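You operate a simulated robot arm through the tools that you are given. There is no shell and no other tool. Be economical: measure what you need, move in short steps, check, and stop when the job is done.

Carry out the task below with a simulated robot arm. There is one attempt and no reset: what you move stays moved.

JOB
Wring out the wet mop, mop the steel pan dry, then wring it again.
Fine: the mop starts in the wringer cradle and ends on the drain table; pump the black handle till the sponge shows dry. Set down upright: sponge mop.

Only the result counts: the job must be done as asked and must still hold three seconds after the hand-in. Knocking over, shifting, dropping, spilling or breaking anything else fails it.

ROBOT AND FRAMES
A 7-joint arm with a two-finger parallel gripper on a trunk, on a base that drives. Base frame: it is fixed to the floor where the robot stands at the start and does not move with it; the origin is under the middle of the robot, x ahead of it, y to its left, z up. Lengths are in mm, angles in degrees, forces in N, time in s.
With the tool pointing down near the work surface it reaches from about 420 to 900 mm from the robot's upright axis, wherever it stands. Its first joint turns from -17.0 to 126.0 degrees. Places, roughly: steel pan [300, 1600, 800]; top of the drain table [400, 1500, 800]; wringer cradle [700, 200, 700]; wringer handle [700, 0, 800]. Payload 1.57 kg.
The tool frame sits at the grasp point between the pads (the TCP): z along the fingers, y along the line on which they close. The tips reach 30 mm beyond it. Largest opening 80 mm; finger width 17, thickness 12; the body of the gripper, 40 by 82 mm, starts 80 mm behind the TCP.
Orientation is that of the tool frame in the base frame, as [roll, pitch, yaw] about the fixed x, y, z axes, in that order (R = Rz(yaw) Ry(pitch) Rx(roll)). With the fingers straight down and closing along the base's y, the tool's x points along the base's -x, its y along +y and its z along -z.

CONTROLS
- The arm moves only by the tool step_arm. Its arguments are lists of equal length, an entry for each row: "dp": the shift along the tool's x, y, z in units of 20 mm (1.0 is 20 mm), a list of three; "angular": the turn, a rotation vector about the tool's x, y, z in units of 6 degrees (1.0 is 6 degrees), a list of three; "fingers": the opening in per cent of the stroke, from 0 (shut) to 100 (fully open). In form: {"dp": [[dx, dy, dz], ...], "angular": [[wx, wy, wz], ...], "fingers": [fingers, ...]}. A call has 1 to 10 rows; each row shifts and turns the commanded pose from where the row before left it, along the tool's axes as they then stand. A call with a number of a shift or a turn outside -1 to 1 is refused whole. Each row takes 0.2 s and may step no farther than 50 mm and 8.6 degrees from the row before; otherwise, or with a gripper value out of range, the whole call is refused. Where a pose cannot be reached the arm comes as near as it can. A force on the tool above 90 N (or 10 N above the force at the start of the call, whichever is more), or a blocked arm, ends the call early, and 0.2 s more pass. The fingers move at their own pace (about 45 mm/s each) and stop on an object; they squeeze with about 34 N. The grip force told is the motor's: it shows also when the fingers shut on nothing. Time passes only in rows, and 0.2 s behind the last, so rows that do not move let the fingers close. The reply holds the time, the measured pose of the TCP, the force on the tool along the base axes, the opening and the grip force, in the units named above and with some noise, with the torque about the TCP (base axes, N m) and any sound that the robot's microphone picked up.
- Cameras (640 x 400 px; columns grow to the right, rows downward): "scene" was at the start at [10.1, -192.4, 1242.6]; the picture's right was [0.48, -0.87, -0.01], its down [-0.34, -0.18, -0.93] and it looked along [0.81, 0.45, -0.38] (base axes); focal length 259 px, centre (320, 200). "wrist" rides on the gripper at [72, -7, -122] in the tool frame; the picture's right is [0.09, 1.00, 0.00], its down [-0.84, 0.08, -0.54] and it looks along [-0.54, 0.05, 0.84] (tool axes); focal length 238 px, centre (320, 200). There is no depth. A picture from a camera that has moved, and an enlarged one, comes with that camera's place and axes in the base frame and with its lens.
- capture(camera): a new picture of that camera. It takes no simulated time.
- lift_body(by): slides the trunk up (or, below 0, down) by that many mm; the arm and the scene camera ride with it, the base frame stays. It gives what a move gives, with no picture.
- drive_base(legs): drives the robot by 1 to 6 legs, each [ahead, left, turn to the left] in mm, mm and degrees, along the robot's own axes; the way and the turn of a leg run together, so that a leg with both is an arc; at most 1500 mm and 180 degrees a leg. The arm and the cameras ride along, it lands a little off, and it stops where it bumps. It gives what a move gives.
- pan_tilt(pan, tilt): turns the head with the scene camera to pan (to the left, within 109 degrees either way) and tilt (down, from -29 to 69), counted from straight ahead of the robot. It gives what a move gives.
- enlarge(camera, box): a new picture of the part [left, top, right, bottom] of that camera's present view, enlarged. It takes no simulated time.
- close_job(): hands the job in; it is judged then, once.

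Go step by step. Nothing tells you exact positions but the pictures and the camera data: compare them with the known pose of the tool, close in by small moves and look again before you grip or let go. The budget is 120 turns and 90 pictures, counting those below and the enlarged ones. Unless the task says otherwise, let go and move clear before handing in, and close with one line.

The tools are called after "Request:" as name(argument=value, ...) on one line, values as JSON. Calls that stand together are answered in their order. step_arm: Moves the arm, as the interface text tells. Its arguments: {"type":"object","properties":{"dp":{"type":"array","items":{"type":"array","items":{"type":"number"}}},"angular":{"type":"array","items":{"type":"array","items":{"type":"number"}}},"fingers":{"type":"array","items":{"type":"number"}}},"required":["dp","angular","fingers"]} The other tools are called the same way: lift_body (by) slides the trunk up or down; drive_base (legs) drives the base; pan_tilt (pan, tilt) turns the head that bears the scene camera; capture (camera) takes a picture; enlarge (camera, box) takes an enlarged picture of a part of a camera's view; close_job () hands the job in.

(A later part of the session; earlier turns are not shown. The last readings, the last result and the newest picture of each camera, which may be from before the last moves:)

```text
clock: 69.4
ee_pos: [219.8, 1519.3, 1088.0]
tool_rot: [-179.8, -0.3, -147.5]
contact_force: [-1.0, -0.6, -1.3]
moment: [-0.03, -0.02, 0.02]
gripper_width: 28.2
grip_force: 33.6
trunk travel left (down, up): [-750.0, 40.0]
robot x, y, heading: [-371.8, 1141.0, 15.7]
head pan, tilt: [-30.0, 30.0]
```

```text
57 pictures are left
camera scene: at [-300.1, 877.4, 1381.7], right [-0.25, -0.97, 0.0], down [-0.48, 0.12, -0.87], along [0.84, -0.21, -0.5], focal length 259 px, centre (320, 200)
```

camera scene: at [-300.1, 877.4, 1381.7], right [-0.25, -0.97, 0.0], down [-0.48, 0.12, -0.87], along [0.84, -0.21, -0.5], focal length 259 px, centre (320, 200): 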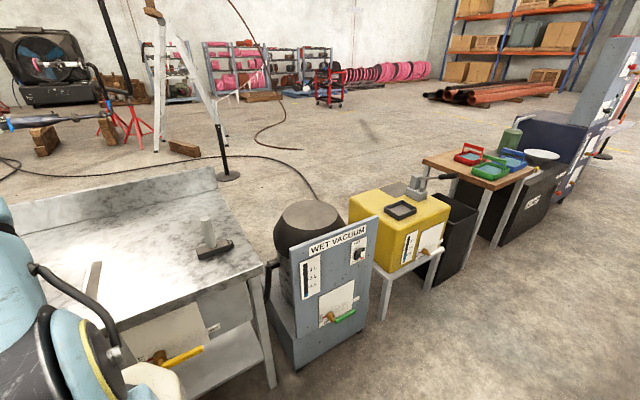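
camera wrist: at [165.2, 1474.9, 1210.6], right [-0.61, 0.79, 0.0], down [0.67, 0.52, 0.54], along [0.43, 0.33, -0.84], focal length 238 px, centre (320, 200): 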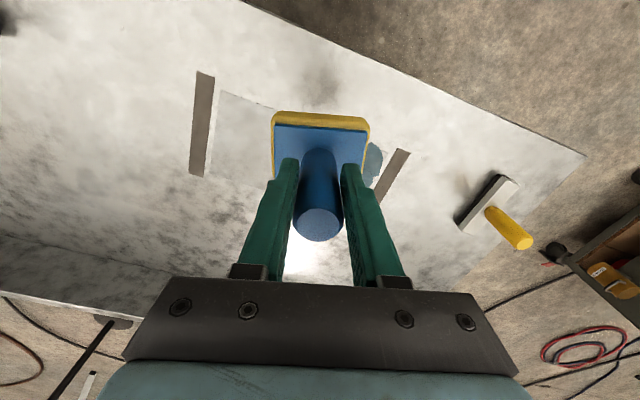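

The pan is centred at about [330,1548] and the path ahead is clear. I'll drive 70 mm forward and move the arm aside a bit so I can see the whole pan.

Request:
drive_base(legs=[[70, 0, 0]])

Request:
step_arm(dp=[[0, 0, 0], [0, 0, 0], [0.5, -1, 0], [0.5, -1, 0], [0.5, -1, 0], [0.5, -1, 0], [0.5, -1, 0], [0.5, -1, 0], [0.5, -1, 0], [0.5, -1, 0]], angular=[[0, 0, 1], [0, 0, 1], [0, 0, 0.6], [0, 0, 0], [0, 0, 0], [0, 0, 0], [0, 0, 0], [0, 0, 0], [0, 0, 0], [0, 0, 0]], fingers=[0, 0, 0, 0, 0, 0, 0, 0, 0, 0])

Request:
capture(camera="wrist")

```text
clock: 70.4
ee_pos: [287.6, 1537.9, 1089.0]
tool_rot: [-179.8, -0.2, -147.4]
contact_force: [-0.2, 0.5, -1.5]
moment: [0.02, 0.02, -0.01]
gripper_width: 28.3
grip_force: 34.3
trunk travel left (down, up): [-750.0, 40.0]
robot x, y, heading: [-309.4, 1161.6, 15.8]
head pan, tilt: [-30.0, 30.0]
```

```text
clock: 72.6
ee_pos: [258.9, 1361.7, 1088.4]
tool_rot: [-179.7, -0.4, -163.1]
contact_force: [0.1, -0.1, -1.4]
moment: [-0.05, 0.05, 0.0]
gripper_width: 28.1
grip_force: 34.2
trunk travel left (down, up): [-750.0, 40.0]
robot x, y, heading: [-308.7, 1163.1, 15.7]
head pan, tilt: [-30.0, 30.0]
```

```text
56 pictures are left
camera wrist: at [193.8, 1334.9, 1211.4], right [-0.38, 0.93, 0.0], down [0.78, 0.32, 0.54], along [0.5, 0.2, -0.84], focal length 238 px, centre (320, 200)
```

wrist: 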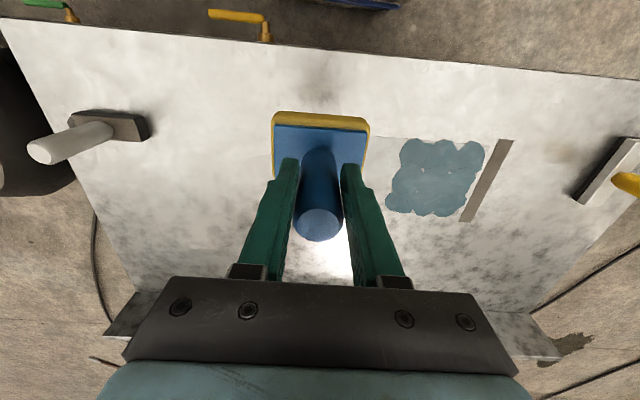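

The pan and puddle are clear: the puddle is about 160×155 mm centred near [311,1621], bounded at the far end by a strip. I'll move over its near part and come down to about 25 mm above contact.

Request:
step_arm(dp=[[-0.4, 0.94, 0], [-0.4, 0.94, 0], [-0.4, 0.94, 0], [-0.4, 0.94, 0], [-0.4, 0.94, 0], [-0.4, 0.94, 0], [-0.4, 0.94, 0], [-0.4, 0.94, 0], [-0.4, 0.94, 0], [-0.4, 0.94, 0]], angular=[[0, 0, 0], [0, 0, 0], [0, 0, 0], [0, 0, 0], [0, 0, 0], [0, 0, 0], [0, 0, 0], [0, 0, 0], [0, 0, 0], [0, 0, 0]], fingers=[0, 0, 0, 0, 0, 0, 0, 0, 0, 0])

Request:
step_arm(dp=[[0, 0, 1], [0, 0, 1], [0, 0, 1], [0, 0, 1], [0, 0, 1], [0, 0, 1], [0, 0, 1], [0, 0, 1], [0, 0, 1]], angular=[[0, 0, 0], [0, 0, 0], [0, 0, 0], [0, 0, 0], [0, 0, 0], [0, 0, 0], [0, 0, 0], [0, 0, 0], [0, 0, 0]], fingers=[0, 0, 0, 0, 0, 0, 0, 0, 0])

Request:
capture(camera="wrist")

```text
clock: 74.8
ee_pos: [280.1, 1564.2, 1087.8]
tool_rot: [-179.7, -0.2, -163.0]
contact_force: [-0.3, 0.1, -1.7]
moment: [0.03, 0.03, 0.01]
gripper_width: 28.4
grip_force: 34.0
trunk travel left (down, up): [-750.0, 40.0]
robot x, y, heading: [-305.8, 1157.3, 15.6]
head pan, tilt: [-30.0, 30.0]
```

```text
clock: 76.8
ee_pos: [280.6, 1562.9, 905.2]
tool_rot: [-179.6, -0.4, -163.0]
contact_force: [0.6, 0.3, -0.9]
moment: [0.0, 0.06, -0.01]
gripper_width: 0.0
grip_force: 21.7
trunk travel left (down, up): [-750.0, 40.0]
robot x, y, heading: [-305.1, 1160.3, 15.4]
head pan, tilt: [-30.0, 30.0]
```

```text
55 pictures are left
camera wrist: at [216.4, 1535.9, 1027.8], right [-0.38, 0.93, -0.01], down [0.78, 0.32, 0.54], along [0.5, 0.2, -0.84], focal length 238 px, centre (320, 200)
```

wrist: 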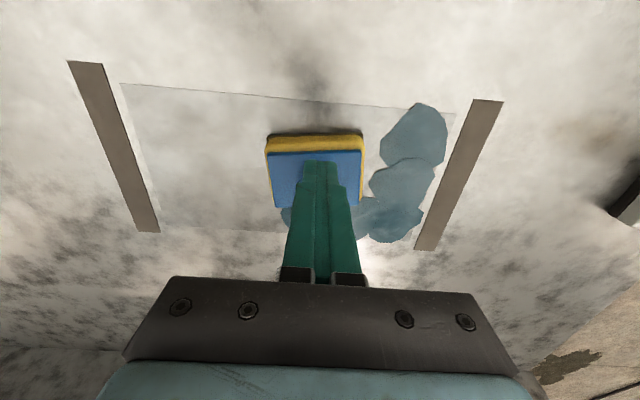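

The fingers have closed to 0, so the peg slipped out and the mop seems to be standing on the pan. I'll rise and look.

Request:
step_arm(dp=[[0, 0, -0.5], [0, 0, -1], [0, 0, -1], [0, 0, -1], [0, 0, -1]], angular=[[0, 0, 0], [0, 0, 0], [0, 0, 0], [0, 0, 0], [0, 0, 0]], fingers=[0, 0, 0, 0, 0])

Request:
capture(camera="wrist")

```text
clock: 78.0
ee_pos: [281.1, 1563.4, 997.8]
tool_rot: [-179.8, -0.3, -162.9]
contact_force: [-0.5, -0.2, -0.1]
moment: [-0.04, 0.02, 0.0]
gripper_width: 0.0
grip_force: 20.8
trunk travel left (down, up): [-750.0, 40.0]
robot x, y, heading: [-302.5, 1160.9, 15.8]
head pan, tilt: [-30.0, 30.0]
```

```text
54 pictures are left
camera wrist: at [215.6, 1537.5, 1121.1], right [-0.38, 0.93, 0.0], down [0.78, 0.32, 0.54], along [0.5, 0.2, -0.84], focal length 238 px, centre (320, 200)
```

wrist: 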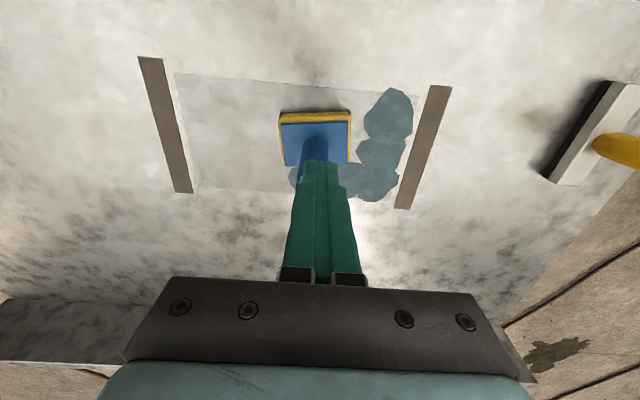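

The mop is standing upright on the pan. I'll open the fingers and look at the peg so I can regrip it lower down.

Request:
step_arm(dp=[[0, 0, 0], [0, 0, 0], [0, 0, 0], [0, 0, 0], [0, 0, 0]], angular=[[0, 0, 0], [0, 0, 0], [0, 0, 0], [0, 0, 0], [0, 0, 0]], fingers=[100, 100, 100, 100, 100])

Request:
capture(camera="wrist")

```text
clock: 79.2
ee_pos: [280.1, 1565.3, 999.2]
tool_rot: [-179.7, -0.2, -163.0]
contact_force: [-0.3, -0.3, -0.6]
moment: [0.0, -0.02, -0.01]
gripper_width: 80.0
grip_force: 0.1
trunk travel left (down, up): [-750.0, 40.0]
robot x, y, heading: [-305.9, 1161.0, 15.8]
head pan, tilt: [-30.0, 30.0]
```

```text
53 pictures are left
camera wrist: at [215.4, 1537.5, 1121.1], right [-0.38, 0.93, 0.0], down [0.78, 0.32, 0.54], along [0.5, 0.2, -0.84], focal length 238 px, centre (320, 200)
```

wrist: 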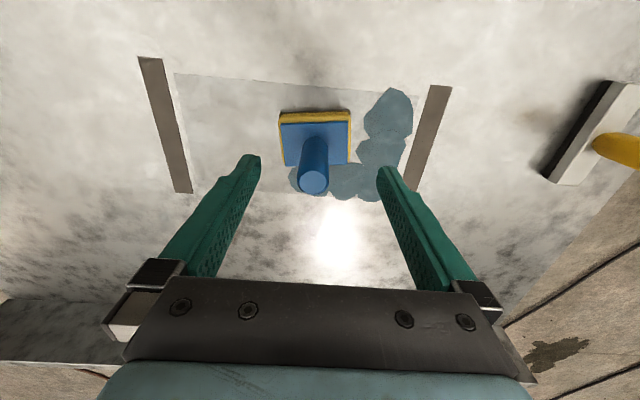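

Request:
step_arm(dp=[[-0.8, -0.28, 0], [-0.8, 0, 0.3], [0, 0, 1], [0, 0, 1]], angular=[[0, 0, 0], [0, 0, 0], [0, 0, 0], [0, 0, 0]], fingers=[100, 100, 100, 100])

Request:
capture(camera="wrist")

```text
clock: 80.2
ee_pos: [313.5, 1566.9, 952.8]
tool_rot: [-179.7, -0.2, -163.0]
contact_force: [-0.3, -0.2, 0.4]
moment: [0.01, -0.01, 0.0]
gripper_width: 80.2
grip_force: 0.1
trunk travel left (down, up): [-750.0, 40.0]
robot x, y, heading: [-309.0, 1161.3, 15.4]
head pan, tilt: [-30.0, 30.0]
```

```text
52 pictures are left
camera wrist: at [248.5, 1540.4, 1075.3], right [-0.38, 0.93, 0.0], down [0.78, 0.32, 0.54], along [0.5, 0.2, -0.84], focal length 238 px, centre (320, 200)
```

wrist: 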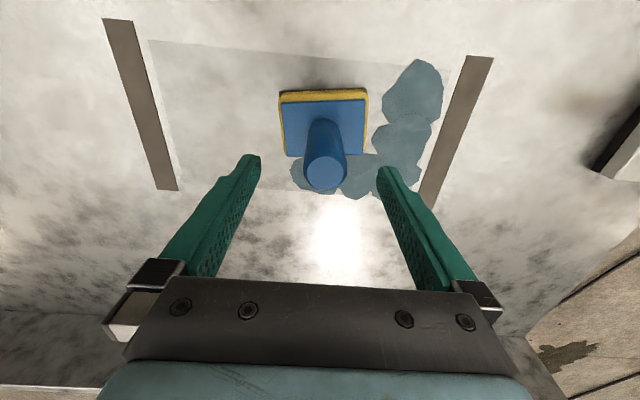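

Request:
step_arm(dp=[[0, 0.2, 1], [0, 0, 1], [0, 0, 0.8]], angular=[[0, 0, 0], [0, 0, 0], [0, 0, 0]], fingers=[100, 100, 100])

Request:
capture(camera="wrist")

```text
clock: 81.0
ee_pos: [311.3, 1571.4, 896.9]
tool_rot: [-179.7, -0.2, -163.1]
contact_force: [-0.3, -0.4, -0.1]
moment: [-0.05, -0.01, 0.0]
gripper_width: 80.1
grip_force: 0.1
trunk travel left (down, up): [-750.0, 40.0]
robot x, y, heading: [-305.7, 1162.9, 15.6]
head pan, tilt: [-30.0, 30.0]
```

```text
51 pictures are left
camera wrist: at [246.3, 1545.2, 1018.3], right [-0.38, 0.93, 0.0], down [0.78, 0.32, 0.54], along [0.5, 0.2, -0.84], focal length 238 px, centre (320, 200)
```

wrist: 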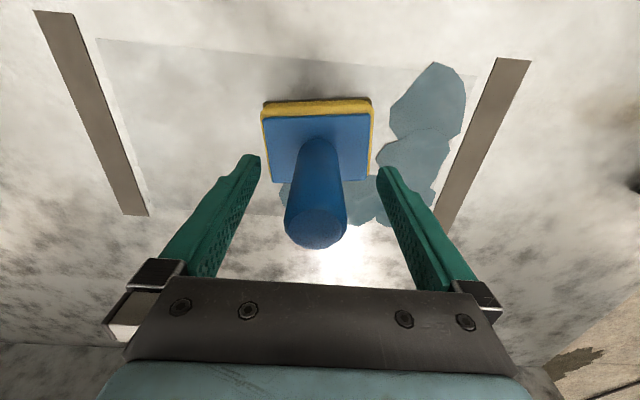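

The peg is well placed between the fingers, with its tip about 40 mm above the TCP. I'll make a small centring correction and grip.

Request:
step_arm(dp=[[0.15, -0.1, 0.15], [0, 0, 0], [0, 0, 0], [0, 0, 0], [0, 0, 0], [0, 0, 0]], angular=[[0, 0, 0], [0, 0, 0], [0, 0, 0], [0, 0, 0], [0, 0, 0], [0, 0, 0]], fingers=[100, 0, 0, 0, 0, 0])

Request:
capture(camera="wrist")

```text
clock: 82.4
ee_pos: [309.1, 1568.1, 893.4]
tool_rot: [-179.6, -0.3, -162.9]
contact_force: [0.7, -0.9, 0.1]
moment: [0.04, 0.01, 0.0]
gripper_width: 29.5
grip_force: 32.4
trunk travel left (down, up): [-750.0, 40.0]
robot x, y, heading: [-306.7, 1160.8, 15.6]
head pan, tilt: [-30.0, 30.0]
```

```text
50 pictures are left
camera wrist: at [243.5, 1542.4, 1015.6], right [-0.38, 0.93, 0.0], down [0.78, 0.32, 0.54], along [0.5, 0.2, -0.84], focal length 238 px, centre (320, 200)
```

wrist: 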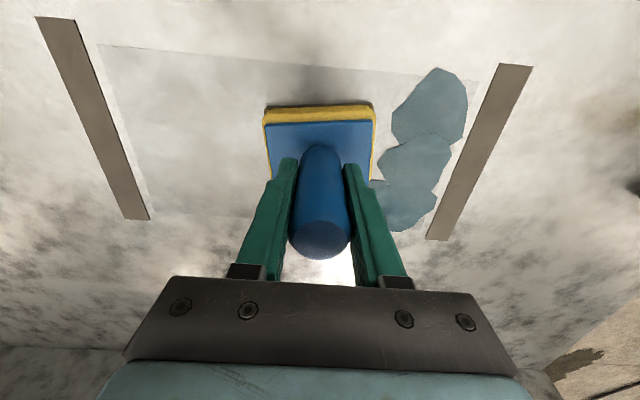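

Good grip on the peg (29.5 mm), with the sponge flat on the pan. I'll start a gentle wiping stroke along the pan.

Request:
step_arm(dp=[[0, 0, 0.05], [0, 0.6, 0], [0, 0.6, 0], [0, 0.6, 0], [0, 0.6, 0]], angular=[[0, 0, 0], [0, 0, 0], [0, 0, 0], [0, 0, 0], [0, 0, 0]], fingers=[0, 0, 0, 0, 0])

Request:
capture(camera="wrist")

```text
clock: 83.6
ee_pos: [294.1, 1615.5, 893.0]
tool_rot: [-179.9, -0.2, -163.2]
contact_force: [0.9, -5.7, 13.9]
moment: [0.1, 0.34, 0.07]
gripper_width: 29.5
grip_force: 34.0
trunk travel left (down, up): [-750.0, 40.0]
robot x, y, heading: [-303.8, 1162.2, 15.9]
head pan, tilt: [-30.0, 30.0]
```

```text
49 pictures are left
camera wrist: at [229.9, 1587.8, 1015.4], right [-0.38, 0.93, 0.0], down [0.78, 0.32, 0.54], along [0.5, 0.2, -0.84], focal length 238 px, centre (320, 200)
```

wrist: 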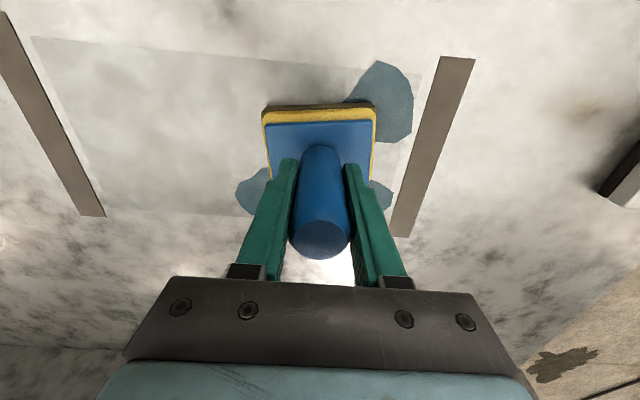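

Request:
step_arm(dp=[[0, 0.65, 0], [0, 0.65, 0], [0, 0.65, 0], [0.6, 0, 0], [0.6, 0, 0], [0.6, 0, 0], [0.3, -0.6, 0], [0, -0.7, 0], [0, -0.7, 0]], angular=[[0, 0, 0], [0, 0, 0], [0, 0, 0], [0, 0, 0], [0, 0, 0], [0, 0, 0], [0, 0, 0], [0, 0, 0], [0, 0, 0]], fingers=[0, 0, 0, 0, 0, 0, 0, 0, 0])

Request:
step_arm(dp=[[-0.8, 0, 0], [-0.8, 0, 0], [-0.8, 0, 0], [-0.8, 0, 0], [-0.8, 0, 0], [-0.8, 0, 0], [-0.6, 0, 0]], angular=[[0, 0, 0], [0, 0, 0], [0, 0, 0], [0, 0, 0], [0, 0, 0], [0, 0, 0], [0, 0, 0]], fingers=[0, 0, 0, 0, 0, 0, 0])

Request:
capture(camera="wrist")

```text
clock: 85.6
ee_pos: [253.0, 1604.2, 893.3]
tool_rot: [-179.8, -0.2, -163.0]
contact_force: [-3.9, 9.1, 25.3]
moment: [0.81, 0.25, -0.12]
gripper_width: 29.1
grip_force: 33.6
trunk travel left (down, up): [-750.0, 40.0]
robot x, y, heading: [-306.0, 1159.9, 15.6]
head pan, tilt: [-30.0, 30.0]
```

```text
clock: 87.2
ee_pos: [357.7, 1634.0, 891.5]
tool_rot: [-179.7, -0.2, -163.0]
contact_force: [-7.8, -0.2, 18.7]
moment: [0.82, 0.43, 0.29]
gripper_width: 29.4
grip_force: 34.2
trunk travel left (down, up): [-750.0, 40.0]
robot x, y, heading: [-306.9, 1162.1, 15.8]
head pan, tilt: [-30.0, 30.0]
```

```text
48 pictures are left
camera wrist: at [293.0, 1607.1, 1013.8], right [-0.38, 0.93, 0.0], down [0.78, 0.32, 0.54], along [0.5, 0.2, -0.84], focal length 238 px, centre (320, 200)
```

wrist: 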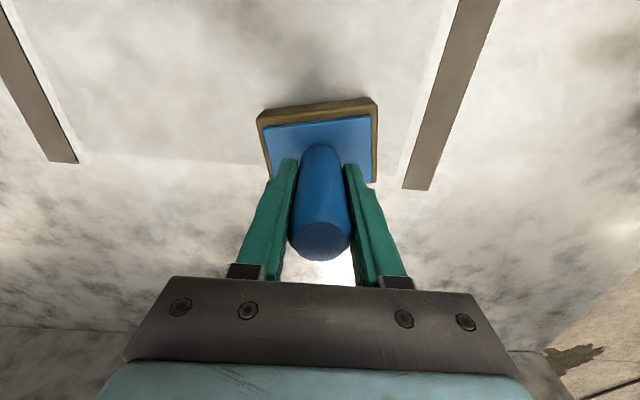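

The sponge has turned darker, so it is wet, and most of the puddle is gone. I'll sweep the remaining back lane and then check.

Request:
step_arm(dp=[[0, 0.7, 0], [0, 0.7, 0], [0, 0.5, 0], [0, -0.8, 0], [0, -0.8, 0], [0, -0.8, 0], [0, -0.8, 0], [0, -0.8, 0], [0, -0.8, 0], [0, -0.8, 0]], angular=[[0, 0, 0], [0, 0, 0], [0, 0, 0], [0, 0, 0], [0, 0, 0], [0, 0, 0], [0, 0, 0], [0, 0, 0], [0, 0, 0], [0, 0, 0]], fingers=[0, 0, 0, 0, 0, 0, 0, 0, 0, 0])

Request:
step_arm(dp=[[0.8, 0, 0], [0.8, 0, 0], [0.8, 0, 0], [0.8, 0, 0], [0.8, 0, 0], [0, 0, -1], [0, 0, -1], [0, 0, -1], [0, 0, -1]], angular=[[0, 0, 0], [0, 0, 0], [0, 0, 0], [0, 0, 0], [0, 0, 0], [0, 0, 0], [0, 0, 0], [0, 0, 0], [0, 0, 0]], fingers=[0, 0, 0, 0, 0, 0, 0, 0, 0])

Request:
capture(camera="wrist")

```text
clock: 89.4
ee_pos: [389.6, 1531.4, 892.7]
tool_rot: [-179.7, -0.1, -163.0]
contact_force: [1.6, 1.7, 6.8]
moment: [0.57, -0.1, -0.03]
gripper_width: 29.6
grip_force: 33.5
out of reach, approached as far as the arm can: row 1, 2, 3
trunk travel left (down, up): [-750.0, 40.0]
robot x, y, heading: [-307.3, 1161.6, 15.5]
head pan, tilt: [-30.0, 30.0]
```

```text
clock: 91.4
ee_pos: [313.1, 1510.7, 972.9]
tool_rot: [-179.6, -0.4, -163.0]
contact_force: [0.5, -0.1, -1.7]
moment: [-0.02, 0.0, -0.01]
gripper_width: 29.4
grip_force: 33.9
trunk travel left (down, up): [-750.0, 40.0]
robot x, y, heading: [-305.1, 1161.2, 15.6]
head pan, tilt: [-30.0, 30.0]
```

```text
47 pictures are left
camera wrist: at [248.6, 1483.9, 1095.8], right [-0.38, 0.93, 0.0], down [0.78, 0.32, 0.54], along [0.5, 0.2, -0.84], focal length 238 px, centre (320, 200)
```

wrist: 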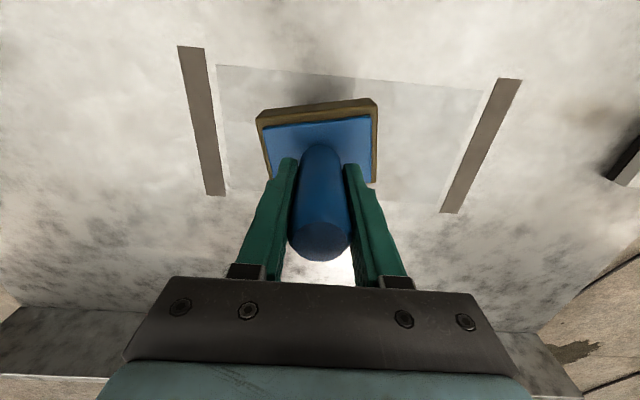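

Request:
enlarge(camera="wrist", box=[350, 60, 530, 240])

Request:
step_arm(dp=[[0.8, -1, -1], [0.8, -1, -1], [0.8, -1, -1], [0.8, -1, -1], [0.8, -1, 0]], angular=[[0, 0, 0], [0, 0, 0], [0, 0, 0], [0, 0, 0], [0, 0, 0]], fingers=[0, 0, 0, 0, 0])

Request:
capture(camera="wrist")

```text
2.22 times, centred on (440, 150) of wrist
camera zoom: at [248.6, 1483.9, 1095.8], right [-0.38, 0.93, 0.0], down [0.78, 0.32, 0.54], along [0.5, 0.2, -0.84], focal length 530 px, centre (53, 311)
```

zoom: 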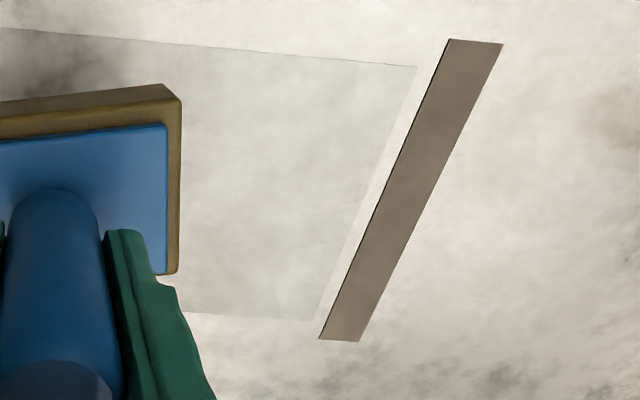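

```text
clock: 92.6
ee_pos: [266.7, 1389.8, 1052.1]
tool_rot: [-179.7, -0.3, -163.0]
contact_force: [0.1, 0.6, -2.3]
moment: [-0.02, -0.01, 0.01]
gripper_width: 29.5
grip_force: 34.3
trunk travel left (down, up): [-750.0, 40.0]
robot x, y, heading: [-306.9, 1162.3, 15.8]
head pan, tilt: [-30.0, 30.0]
```

```text
45 pictures are left
camera wrist: at [201.8, 1362.8, 1174.8], right [-0.38, 0.93, 0.0], down [0.78, 0.32, 0.54], along [0.5, 0.2, -0.84], focal length 238 px, centre (320, 200)
```

wrist: 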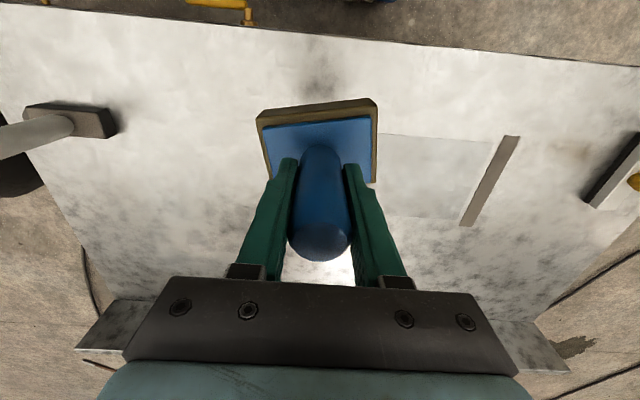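

The pan is dry, the sponge is dark and wet. I'll raise the mop, back off and slide right along the row of machines to the wringer.

Request:
lift_body(by=40)

Request:
step_arm(dp=[[0, 0, -0.9], [0, 0, -0.9], [0, 0, -0.9]], angular=[[0, 0, 0], [0, 0, 0], [0, 0, 0]], fingers=[0, 0, 0])

Request:
drive_base(legs=[[-100, 0, 0], [0, -1372, 0]])

Request:
capture(camera="wrist")

```text
clock: 93.4
ee_pos: [266.4, 1389.7, 1092.8]
tool_rot: [-179.8, -0.2, -163.0]
contact_force: [-0.2, -0.7, -2.7]
moment: [-0.02, 0.04, -0.03]
gripper_width: 29.4
grip_force: 33.8
trunk travel left (down, up): [-790.0, 0.0]
robot x, y, heading: [-308.6, 1164.8, 15.8]
head pan, tilt: [-30.0, 30.0]
```

```text
clock: 94.2
ee_pos: [266.1, 1389.7, 1148.9]
tool_rot: [-179.8, -0.1, -163.1]
contact_force: [0.4, 0.0, -2.2]
moment: [0.01, 0.05, -0.02]
gripper_width: 29.5
grip_force: 34.1
trunk travel left (down, up): [-790.0, 0.0]
robot x, y, heading: [-303.1, 1160.0, 15.7]
head pan, tilt: [-30.0, 30.0]
```

```text
clock: 101.9
ee_pos: [566.6, 53.1, 1148.6]
tool_rot: [-179.7, -0.2, -160.7]
contact_force: [0.0, 0.1, -1.4]
moment: [0.02, 0.02, 0.02]
gripper_width: 29.3
grip_force: 34.0
trunk travel left (down, up): [-790.0, 0.0]
robot x, y, heading: [4.9, -200.1, 18.0]
head pan, tilt: [-30.0, 30.0]
```

```text
44 pictures are left
camera wrist: at [503.7, 22.2, 1270.4], right [-0.42, 0.91, 0.0], down [0.77, 0.35, 0.54], along [0.49, 0.22, -0.84], focal length 238 px, centre (320, 200)
```

wrist: 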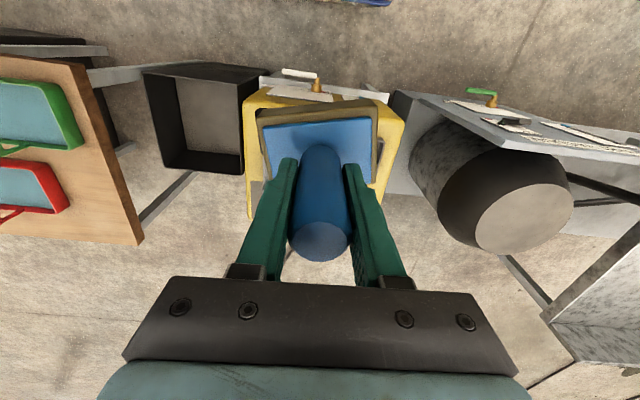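

I'm in front of the wringer. The mop sits about 10° rotated in the grip, so I'll advance 60 mm, counter-rotate the tool and move above the cradle.

Request:
drive_base(legs=[[60, 0, 0]])

Request:
step_arm(dp=[[0, 0, 0], [0, 0, 0], [0, 0, 0]], angular=[[0, 0, 1], [0, 0, 1], [0, 0, 0.2]], fingers=[0, 0, 0])

```text
clock: 102.9
ee_pos: [623.5, 69.8, 1149.0]
tool_rot: [-179.7, -0.2, -160.7]
contact_force: [0.2, 0.4, -1.2]
moment: [-0.02, 0.0, 0.01]
gripper_width: 29.2
grip_force: 34.4
trunk travel left (down, up): [-790.0, 0.0]
robot x, y, heading: [56.7, -182.2, 17.8]
head pan, tilt: [-30.0, 30.0]
```

```text
clock: 103.7
ee_pos: [622.8, 69.7, 1147.1]
tool_rot: [-179.7, -0.1, -174.0]
contact_force: [0.0, -0.9, -1.5]
moment: [0.0, 0.02, 0.0]
gripper_width: 29.5
grip_force: 34.0
trunk travel left (down, up): [-790.0, 0.0]
robot x, y, heading: [63.3, -183.0, 18.1]
head pan, tilt: [-30.0, 30.0]
```

Request:
step_arm(dp=[[-0.44, 0.89, 0], [-0.44, 0.89, 0], [-0.44, 0.89, 0], [-0.44, 0.89, 0], [-0.44, 0.89, 0], [-0.44, 0.89, 0.4], [-0.44, 0.88, 1], [0, 0, 1], [0, 0, 1], [0, 0, 1]], angular=[[0, 0, 0], [0, 0, 0], [0, 0, 0], [0, 0, 0], [0, 0, 0], [0, 0, 0], [0, 0, 0], [0, 0, 0], [0, 0, 0], [0, 0, 0]], fingers=[0, 0, 0, 0, 0, 0, 0, 0, 0, 0])

Request:
step_arm(dp=[[0, 0, 1], [0, 0, 1], [0, 0, 1], [0, 0, 1], [0, 0, 1], [0, 0, 1]], angular=[[0, 0, 0], [0, 0, 0], [0, 0, 0], [0, 0, 0], [0, 0, 0], [0, 0, 0]], fingers=[0, 0, 0, 0, 0, 0])

Request:
capture(camera="wrist")

```text
clock: 105.9
ee_pos: [671.8, 198.9, 1059.4]
tool_rot: [-179.7, -0.2, -174.0]
contact_force: [-1.0, -0.7, -1.7]
moment: [-0.03, -0.02, 0.0]
gripper_width: 29.4
grip_force: 33.8
trunk travel left (down, up): [-790.0, 0.0]
robot x, y, heading: [65.6, -182.0, 17.9]
head pan, tilt: [-30.0, 30.0]
```

```text
clock: 107.3
ee_pos: [670.9, 199.5, 939.4]
tool_rot: [-179.6, -0.2, -174.0]
contact_force: [1.0, -0.4, -1.5]
moment: [0.03, 0.01, 0.0]
gripper_width: 29.4
grip_force: 33.9
trunk travel left (down, up): [-790.0, 0.0]
robot x, y, heading: [62.4, -179.6, 17.8]
head pan, tilt: [-30.0, 30.0]
```

```text
43 pictures are left
camera wrist: at [603.0, 185.7, 1061.2], right [-0.2, 0.98, 0.0], down [0.82, 0.17, 0.54], along [0.53, 0.1, -0.84], focal length 238 px, centre (320, 200)
```

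wrist: 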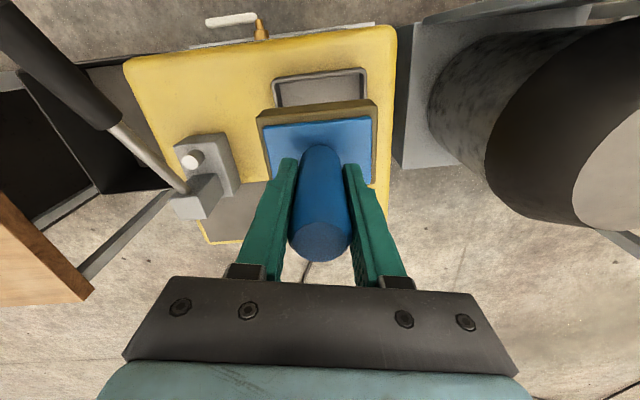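

The sponge edge is parallel to the cradle edge. I'll go lower and check again just above the rim.

Request:
step_arm(dp=[[0, 0, 1], [0, 0, 1], [0, 0, 1], [0, 0, 1], [0, 0, 1]], angular=[[0, 0, 0], [0, 0, 0], [0, 0, 0], [0, 0, 0], [0, 0, 0]], fingers=[0, 0, 0, 0, 0])

Request:
enlarge(camera="wrist", box=[220, 40, 420, 240])

```text
clock: 108.5
ee_pos: [672.3, 197.7, 838.6]
tool_rot: [-179.7, -0.2, -174.0]
contact_force: [-0.3, 0.4, -1.4]
moment: [-0.03, -0.03, 0.0]
gripper_width: 29.4
grip_force: 34.0
trunk travel left (down, up): [-790.0, 0.0]
robot x, y, heading: [60.3, -184.8, 18.0]
head pan, tilt: [-30.0, 30.0]
```

```text
2.00 times, centred on (320, 140) of wrist
camera zoom: at [603.6, 184.4, 960.4], right [-0.2, 0.98, 0.0], down [0.83, 0.17, 0.54], along [0.53, 0.1, -0.84], focal length 477 px, centre (320, 320)
```

zoom: 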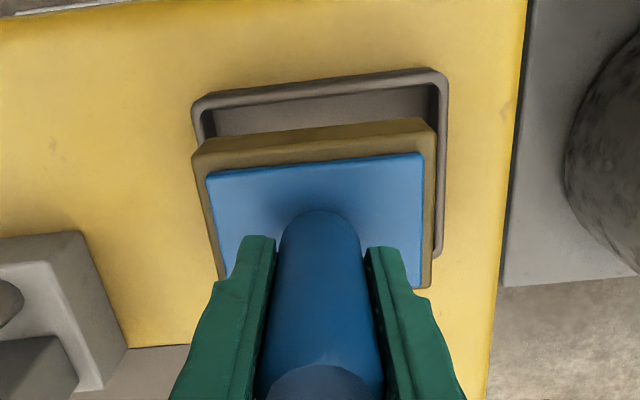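

Request:
step_arm(dp=[[-0.45, 0.15, 0], [0, 0, 0.9], [0, 0, 0.6]], angular=[[0, 0, 0], [0, 0, 0], [0, 0, 0]], fingers=[0, 0, 0])

Request:
enlarge(camera="wrist", box=[220, 40, 420, 240])

```text
clock: 109.3
ee_pos: [681.7, 202.1, 809.8]
tool_rot: [-179.7, -0.2, -174.1]
contact_force: [-0.3, 0.0, -1.8]
moment: [0.0, -0.02, -0.02]
gripper_width: 29.2
grip_force: 34.1
trunk travel left (down, up): [-790.0, 0.0]
robot x, y, heading: [60.7, -181.4, 17.9]
head pan, tilt: [-30.0, 30.0]
```

```text
2.00 times, centred on (320, 140) of wrist
camera zoom: at [612.5, 188.7, 931.4], right [-0.2, 0.98, 0.0], down [0.83, 0.17, 0.54], along [0.53, 0.1, -0.84], focal length 477 px, centre (320, 320)
```

zoom: 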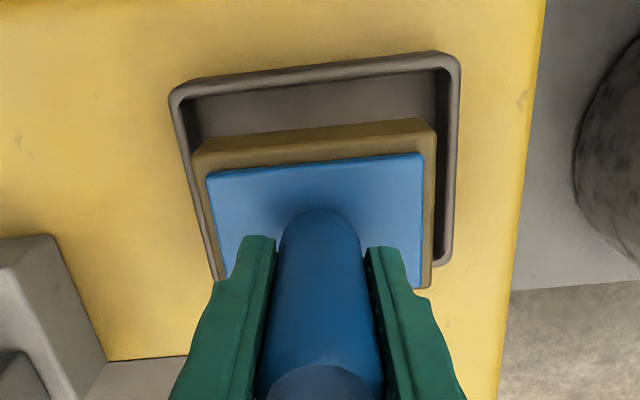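

The mop is well centred over the cradle. I'll lower it gently to contact.

Request:
step_arm(dp=[[0, 0.05, 0.7], [0, 0, 0.6], [0, 0, 0.4]], angular=[[0, 0, 0], [0, 0, 0], [0, 0, 0]], fingers=[0, 0, 0])

Request:
enlarge(camera="wrist", box=[220, 40, 420, 240])

```text
clock: 110.1
ee_pos: [679.8, 201.6, 774.5]
tool_rot: [-179.7, -0.2, -174.0]
contact_force: [-0.2, 0.8, -0.7]
moment: [-0.02, 0.0, 0.02]
gripper_width: 29.4
grip_force: 34.4
trunk travel left (down, up): [-790.0, 0.0]
robot x, y, heading: [63.4, -183.2, 18.0]
head pan, tilt: [-30.0, 30.0]
```

```text
2.00 times, centred on (320, 140) of wrist
camera zoom: at [611.1, 188.9, 896.9], right [-0.2, 0.98, -0.01], down [0.83, 0.17, 0.54], along [0.53, 0.1, -0.84], focal length 477 px, centre (320, 320)
```

zoom: 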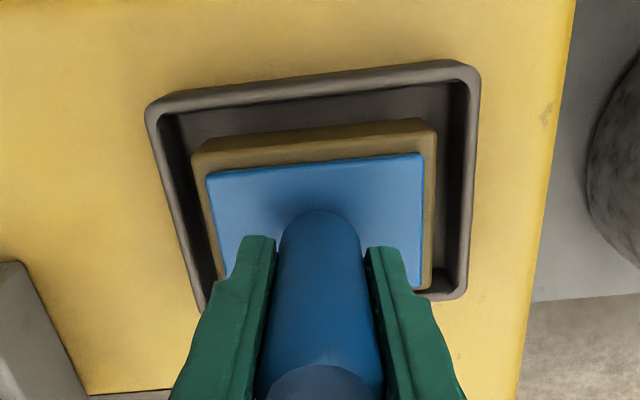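

Request:
step_arm(dp=[[0, 0, 0.3], [0, 0, 0.2]], angular=[[0, 0, 0], [0, 0, 0]], fingers=[0, 0])

```text
clock: 110.7
ee_pos: [678.5, 203.1, 766.5]
tool_rot: [-179.7, -0.2, -174.0]
contact_force: [-0.4, 0.5, -1.9]
moment: [0.03, 0.01, 0.02]
gripper_width: 29.2
grip_force: 33.8
trunk travel left (down, up): [-790.0, 0.0]
robot x, y, heading: [59.5, -177.5, 17.9]
head pan, tilt: [-30.0, 30.0]
```

Request:
step_arm(dp=[[0, 0, 0.2], [0, 0, 0.15]], angular=[[0, 0, 0], [0, 0, 0]], fingers=[0, 0])

Request:
enlarge(camera="wrist", box=[200, 40, 440, 260])

```text
clock: 111.3
ee_pos: [678.8, 201.8, 758.1]
tool_rot: [-179.7, -0.3, -174.1]
contact_force: [0.0, 0.4, -1.4]
moment: [-0.01, -0.02, 0.01]
gripper_width: 29.4
grip_force: 34.0
trunk travel left (down, up): [-790.0, 0.0]
robot x, y, heading: [59.5, -179.8, 17.9]
head pan, tilt: [-30.0, 30.0]
```

```text
1.82 times, centred on (320, 150) of wrist
camera zoom: at [610.7, 189.0, 880.2], right [-0.2, 0.98, -0.01], down [0.83, 0.17, 0.54], along [0.53, 0.1, -0.84], focal length 433 px, centre (320, 291)
```

zoom: 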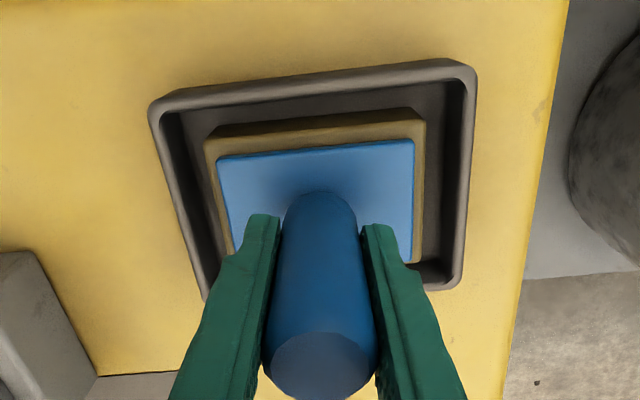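

Request:
step_arm(dp=[[0, 0, 0.2], [0, 0, 0.15]], angular=[[0, 0, 0], [0, 0, 0]], fingers=[0, 0])

Request:
step_arm(dp=[[0, 0, 0.15], [0, 0, 0.1]], angular=[[0, 0, 0], [0, 0, 0]], fingers=[0, 0])

```text
clock: 111.9
ee_pos: [681.1, 203.7, 754.4]
tool_rot: [-179.9, 0.1, -174.0]
contact_force: [-1.6, 2.5, 33.1]
moment: [-1.33, -0.4, 0.14]
gripper_width: 28.5
grip_force: 34.0
trunk travel left (down, up): [-790.0, 0.0]
robot x, y, heading: [62.6, -181.0, 17.6]
head pan, tilt: [-30.0, 30.0]
```

```text
clock: 112.5
ee_pos: [681.1, 202.3, 748.2]
tool_rot: [-180.0, 0.0, -174.0]
contact_force: [1.7, 3.4, 33.3]
moment: [0.95, -0.02, 0.04]
gripper_width: 29.4
grip_force: 33.2
trunk travel left (down, up): [-790.0, 0.0]
robot x, y, heading: [63.7, -182.8, 18.1]
head pan, tilt: [-30.0, 30.0]
```

Contact is felt (33 N), so the mop is seated. I'll ease up slightly and release.

Request:
step_arm(dp=[[0, 0, -0.25], [0, 0, 0], [0, 0, 0], [0, 0, 0], [0, 0, 0]], angular=[[0, 0, 0], [0, 0, 0], [0, 0, 0], [0, 0, 0], [0, 0, 0]], fingers=[0, 100, 100, 100, 100])

Request:
step_arm(dp=[[0, 0, -0.5], [0, 0, -1], [0, 0, -1], [0, 0, -1], [0, 0, -1], [0, 0, -1], [0, 0, -1], [0, 0, -1], [0, 0, -1], [0, 0, -1]], angular=[[0, 0, 0], [0, 0, 0], [0, 0, 0], [0, 0, 0], [0, 0, 0], [0, 0, 0], [0, 0, 0], [0, 0, 0], [0, 0, -1], [0, 0, -0.8]], fingers=[100, 100, 100, 100, 100, 100, 100, 100, 100, 100])

Request:
capture(camera="wrist")

```text
clock: 113.7
ee_pos: [679.9, 202.2, 750.9]
tool_rot: [-179.7, -0.2, -173.9]
contact_force: [0.6, -0.1, -1.2]
moment: [0.01, -0.02, -0.01]
gripper_width: 80.1
grip_force: 0.0
trunk travel left (down, up): [-790.0, 0.0]
robot x, y, heading: [60.5, -180.1, 18.0]
head pan, tilt: [-30.0, 30.0]
```

```text
clock: 115.9
ee_pos: [678.7, 202.1, 941.6]
tool_rot: [-179.6, -0.2, -163.1]
contact_force: [-0.4, 0.9, -0.6]
moment: [0.0, 0.0, 0.01]
gripper_width: 80.1
grip_force: 0.0
trunk travel left (down, up): [-790.0, 0.0]
robot x, y, heading: [65.9, -180.3, 17.9]
head pan, tilt: [-30.0, 30.0]
```

```text
38 pictures are left
camera wrist: at [615.3, 175.9, 1062.7], right [-0.38, 0.93, 0.0], down [0.78, 0.32, 0.54], along [0.5, 0.2, -0.84], focal length 238 px, centre (320, 200)
```

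wrist: 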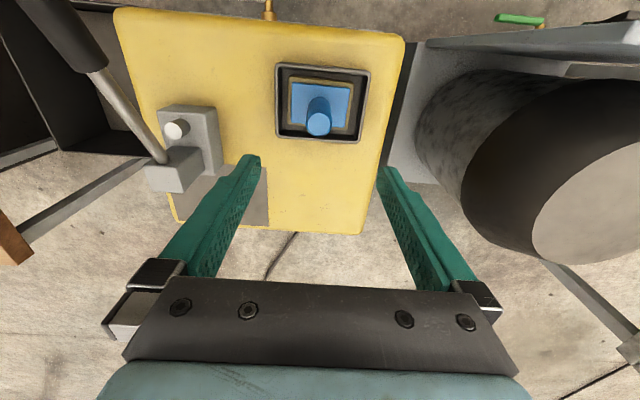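

The mop sits squarely in the cradle, still dark and wet. Now I'll go back over to the lever.

Request:
step_arm(dp=[[0.5, -1, -0.1], [0.5, -1, -0.1], [0.5, -1, -0.1], [0.5, -1, -0.1], [0.5, -1, -0.1], [0.5, -1, -0.1], [0.5, -1, -0.1], [0.5, -1, -0.1], [0.5, -1, -0.1], [0.45, -1, -0.1]], angular=[[0, 0, 0], [0, 0, 0], [0, 0, 0], [0, 0, 0], [0, 0, 0], [0, 0, 0], [0, 0, 0], [0, 0, 0], [0, 0, 0], [0, 0, 0]], fingers=[100, 100, 100, 100, 100, 100, 100, 100, 100, 100])

Request:
step_arm(dp=[[0, 0, 1], [0, 0, 1], [0, 0, 1], [0, 0, 1]], angular=[[0, 0, 0], [0, 0, 0], [0, 0, 0], [0, 0, 0]], fingers=[100, 100, 100, 100])

Request:
capture(camera="wrist")

```text
clock: 118.1
ee_pos: [643.4, -18.3, 964.1]
tool_rot: [-179.7, -0.3, -163.1]
contact_force: [0.3, 0.2, -0.2]
moment: [-0.01, 0.01, 0.0]
gripper_width: 79.9
grip_force: 0.1
trunk travel left (down, up): [-790.0, 0.0]
robot x, y, heading: [62.7, -180.5, 18.2]
head pan, tilt: [-30.0, 30.0]
```

```text
clock: 119.1
ee_pos: [641.2, -17.5, 883.2]
tool_rot: [-179.7, -0.2, -163.1]
contact_force: [-0.8, 0.0, 0.2]
moment: [0.01, -0.02, 0.05]
gripper_width: 79.9
grip_force: 0.1
trunk travel left (down, up): [-790.0, 0.0]
robot x, y, heading: [59.3, -179.7, 17.9]
head pan, tilt: [-30.0, 30.0]
```

```text
37 pictures are left
camera wrist: at [578.6, -44.6, 1005.6], right [-0.38, 0.93, 0.0], down [0.78, 0.32, 0.54], along [0.5, 0.2, -0.84], focal length 238 px, centre (320, 200)
```

wrist: 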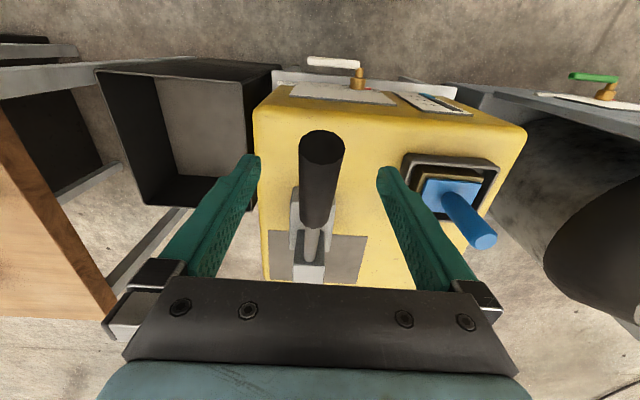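

Request:
step_arm(dp=[[0, 0, 1], [0, 0, 0], [0, 0, 0], [0, 0, 0], [0, 0, 0], [0, 0, 0]], angular=[[0, 0, 0], [0, 0, 0], [0, 0, 0], [0, 0, 0], [0, 0, 0], [0, 0, 0]], fingers=[100, 0, 0, 0, 0, 0])

Request:
step_arm(dp=[[0.36, 0, 1], [0.29, 0, 1], [0.12, 0, 1], [0.04, 0, 1], [0, 0, 1], [0, 0, 1], [0, 0, 0.3], [0, 0, -1], [0, 0, -1], [0, 0, -1]], angular=[[0, 0, 0], [0, 0, 0], [0, 0, 0], [0, 0, 0], [0, 0, 0], [0, 0, 0], [0, 0, 0], [0, 0, 0], [0, 0, 0], [0, 0, 0]], fingers=[0, 0, 0, 0, 0, 0, 0, 0, 0, 0])

Request:
step_arm(dp=[[-0.12, 0, -1], [-0.29, 0, -1], [-0.3, 0, -1], [0.3, 0, 1], [0.29, 0, 1], [0.12, 0, 1], [0.04, 0, 1], [0, 0, 1], [0, 0, 1], [0, 0, 0.1]], angular=[[0, 0, 0], [0, 0, 0], [0, 0, 0], [0, 0, 0], [0, 0, 0], [0, 0, 0], [0, 0, 0], [0, 0, 0], [0, 0, 0], [0, 0, 0]], fingers=[0, 0, 0, 0, 0, 0, 0, 0, 0, 0])

Request:
step_arm(dp=[[0, 0, -1], [0, 0, -1], [0, 0, -1], [-0.12, 0, -1], [-0.29, 0, -1], [-0.3, 0, -1]], angular=[[0, 0, 0], [0, 0, 0], [0, 0, 0], [0, 0, 0], [0, 0, 0], [0, 0, 0]], fingers=[0, 0, 0, 0, 0, 0])

Request:
enlarge(camera="wrist", box=[400, 80, 530, 235])

```text
clock: 120.5
ee_pos: [642.8, -18.8, 863.3]
tool_rot: [-179.7, -0.2, -163.3]
contact_force: [2.7, -8.2, -1.1]
moment: [0.17, 0.03, 0.27]
gripper_width: 27.8
grip_force: 31.7
trunk travel left (down, up): [-790.0, 0.0]
robot x, y, heading: [63.7, -181.4, 18.0]
head pan, tilt: [-30.0, 30.0]
```

```text
clock: 122.7
ee_pos: [628.5, -23.6, 797.7]
tool_rot: [-179.7, -0.3, -163.2]
contact_force: [-11.3, -20.3, 1.5]
moment: [-0.18, 0.63, 0.38]
gripper_width: 27.5
grip_force: 37.7
trunk travel left (down, up): [-790.0, 0.0]
robot x, y, heading: [60.9, -184.6, 17.6]
head pan, tilt: [-30.0, 30.0]
```

```text
clock: 124.9
ee_pos: [627.5, -22.9, 739.4]
tool_rot: [-179.7, 0.2, -163.2]
contact_force: [11.8, -22.5, 69.5]
moment: [-0.29, -0.03, 0.51]
gripper_width: 28.3
grip_force: 38.3
trunk travel left (down, up): [-790.0, 0.0]
robot x, y, heading: [63.2, -183.6, 17.9]
head pan, tilt: [-30.0, 30.0]
```

```text
clock: 126.3
ee_pos: [642.6, -18.4, 854.6]
tool_rot: [-179.7, -0.1, -163.2]
contact_force: [31.2, -15.3, -15.9]
moment: [-0.02, 0.73, 0.65]
gripper_width: 27.7
grip_force: 37.3
trunk travel left (down, up): [-790.0, 0.0]
robot x, y, heading: [63.8, -185.6, 18.2]
head pan, tilt: [-30.0, 30.0]
```

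```text
2.58 times, centred on (465, 158) of wrist
camera zoom: at [577.5, -45.4, 976.0], right [-0.37, 0.93, -0.01], down [0.78, 0.32, 0.54], along [0.5, 0.2, -0.84], focal length 615 px, centre (-54, 310)
```

zoom: 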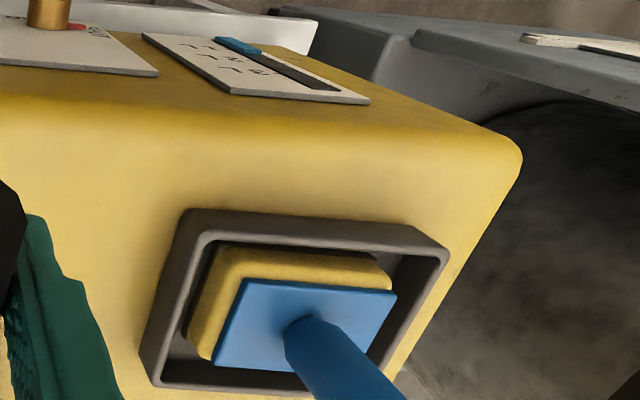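

The sponge is turning yellow again. I'll give it a few more strokes to be sure, then release the lever at the top.

Request:
step_arm(dp=[[0.36, 0, 1], [0.29, 0, 1], [0.12, 0, 1], [0.04, 0, 1], [0, 0, 1], [0, 0, 1], [0, 0, 0], [0, 0, -1], [0, 0, -1], [0, 0, -1]], angular=[[0, 0, 0], [0, 0, 0], [0, 0, 0], [0, 0, 0], [0, 0, 0], [0, 0, 0], [0, 0, 0], [0, 0, 0], [0, 0, 0], [0, 0, 0]], fingers=[0, 0, 0, 0, 0, 0, 0, 0, 0, 0])

Request:
step_arm(dp=[[-0.12, 0, -1], [-0.29, 0, -1], [-0.3, 0, -1], [0.3, 0, 1], [0.29, 0, 1], [0.12, 0, 1], [0.04, 0, 1], [0, 0, 1], [0, 0, 1], [0, 0, 0.1]], angular=[[0, 0, 0], [0, 0, 0], [0, 0, 0], [0, 0, 0], [0, 0, 0], [0, 0, 0], [0, 0, 0], [0, 0, 0], [0, 0, 0], [0, 0, 0]], fingers=[0, 0, 0, 0, 0, 0, 0, 0, 0, 0])

Request:
step_arm(dp=[[0, 0, -1], [0, 0, -1], [0, 0, -1], [-0.12, 0, -1], [-0.29, 0, -1], [-0.3, 0, -1]], angular=[[0, 0, 0], [0, 0, 0], [0, 0, 0], [0, 0, 0], [0, 0, 0], [0, 0, 0]], fingers=[0, 0, 0, 0, 0, 0])

Request:
step_arm(dp=[[0.36, 0, 1], [0.29, 0, 1], [0.12, 0, 1], [0.04, 0, 1], [0, 0, 1], [0, 0, 1], [0, 0, 0], [0, 0, -1], [0, 0, -1], [0, 0, -1]], angular=[[0, 0, 0], [0, 0, 0], [0, 0, 0], [0, 0, 0], [0, 0, 0], [0, 0, 0], [0, 0, 0], [0, 0, 0], [0, 0, 0], [0, 0, 0]], fingers=[0, 0, 0, 0, 0, 0, 0, 0, 0, 0])

Request:
step_arm(dp=[[-0.12, 0, -1], [-0.29, 0, -1], [-0.3, 0, -1], [0.3, 0, 1], [0.29, 0, 1], [0.12, 0, 1], [0.04, 0, 1], [0, 0, 1], [0, 0, 1], [0, 0, 0]], angular=[[0, 0, 0], [0, 0, 0], [0, 0, 0], [0, 0, 0], [0, 0, 0], [0, 0, 0], [0, 0, 0], [0, 0, 0], [0, 0, 0], [0, 0, 0]], fingers=[0, 0, 0, 0, 0, 0, 0, 0, 0, 0])

Request:
step_arm(dp=[[0, 0, -1], [0, 0, -1], [0, 0, -1], [-0.12, 0, -1], [-0.29, 0, -1], [-0.3, 0, -1], [0, 0, 0], [0, 0, 0], [0, 0, 0], [0, 0, 0]], angular=[[0, 0, 0], [0, 0, 0], [0, 0, 0], [0, 0, 0], [0, 0, 0], [0, 0, 0], [0, 0, 0], [0, 0, 0], [0, 0, 0], [0, 0, 0]], fingers=[0, 0, 0, 0, 0, 0, 100, 100, 100, 100])

Request:
enlarge(camera="wrist", box=[400, 80, 530, 235])

```text
clock: 128.5
ee_pos: [625.1, -24.6, 796.0]
tool_rot: [-179.7, -0.4, -163.2]
contact_force: [5.2, -24.3, -2.0]
moment: [-0.17, 0.68, 0.47]
gripper_width: 27.7
grip_force: 38.4
trunk travel left (down, up): [-790.0, 0.0]
robot x, y, heading: [62.0, -180.8, 18.0]
head pan, tilt: [-30.0, 30.0]
```

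```text
clock: 130.7
ee_pos: [624.6, -24.4, 735.2]
tool_rot: [-179.7, 0.0, -163.2]
contact_force: [0.3, -28.4, 45.5]
moment: [0.07, -0.23, 0.25]
gripper_width: 27.3
grip_force: 38.0
trunk travel left (down, up): [-790.0, 0.0]
robot x, y, heading: [63.8, -182.4, 18.2]
head pan, tilt: [-30.0, 30.0]
```

```text
clock: 132.1
ee_pos: [643.0, -18.8, 852.4]
tool_rot: [-179.7, 0.3, -163.3]
contact_force: [24.7, -19.6, -11.6]
moment: [0.08, 0.73, 0.48]
gripper_width: 27.7
grip_force: 38.0
trunk travel left (down, up): [-790.0, 0.0]
robot x, y, heading: [55.7, -184.8, 17.7]
head pan, tilt: [-30.0, 30.0]
```

```text
clock: 134.3
ee_pos: [623.2, -25.4, 790.9]
tool_rot: [-179.8, -0.2, -163.2]
contact_force: [16.6, -20.7, -1.8]
moment: [0.0, 0.71, 0.49]
gripper_width: 27.6
grip_force: 38.0
trunk travel left (down, up): [-790.0, 0.0]
robot x, y, heading: [61.5, -177.8, 18.1]
head pan, tilt: [-30.0, 30.0]
```

```text
clock: 136.5
ee_pos: [621.1, -25.7, 732.7]
tool_rot: [-179.6, -0.3, -163.2]
contact_force: [1.7, -33.6, 3.0]
moment: [0.4, -0.22, 0.1]
gripper_width: 27.6
grip_force: 38.0
trunk travel left (down, up): [-790.0, 0.0]
robot x, y, heading: [60.1, -178.6, 17.8]
head pan, tilt: [-30.0, 30.0]
```

```text
clock: 138.7
ee_pos: [635.3, -20.4, 851.7]
tool_rot: [-179.7, -0.2, -163.2]
contact_force: [0.2, 0.3, 0.2]
moment: [-0.01, 0.03, 0.02]
gripper_width: 79.9
grip_force: 0.1
trunk travel left (down, up): [-790.0, 0.0]
robot x, y, heading: [64.3, -178.8, 17.9]
head pan, tilt: [-30.0, 30.0]
```

```text
2.58 times, centred on (465, 158) of wrist
camera zoom: at [570.5, -46.3, 974.4], right [-0.38, 0.93, 0.0], down [0.78, 0.32, 0.54], along [0.5, 0.2, -0.84], focal length 615 px, centre (-54, 310)
```

zoom: 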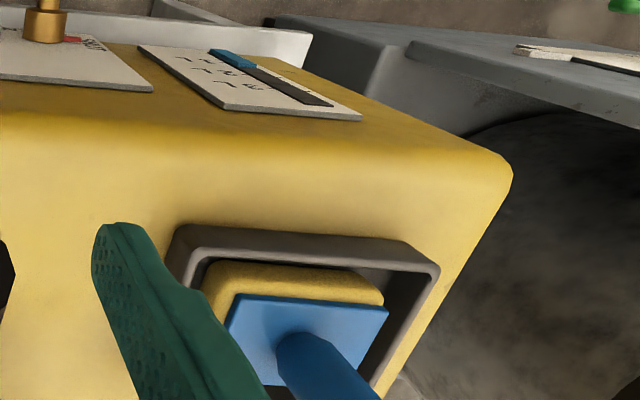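

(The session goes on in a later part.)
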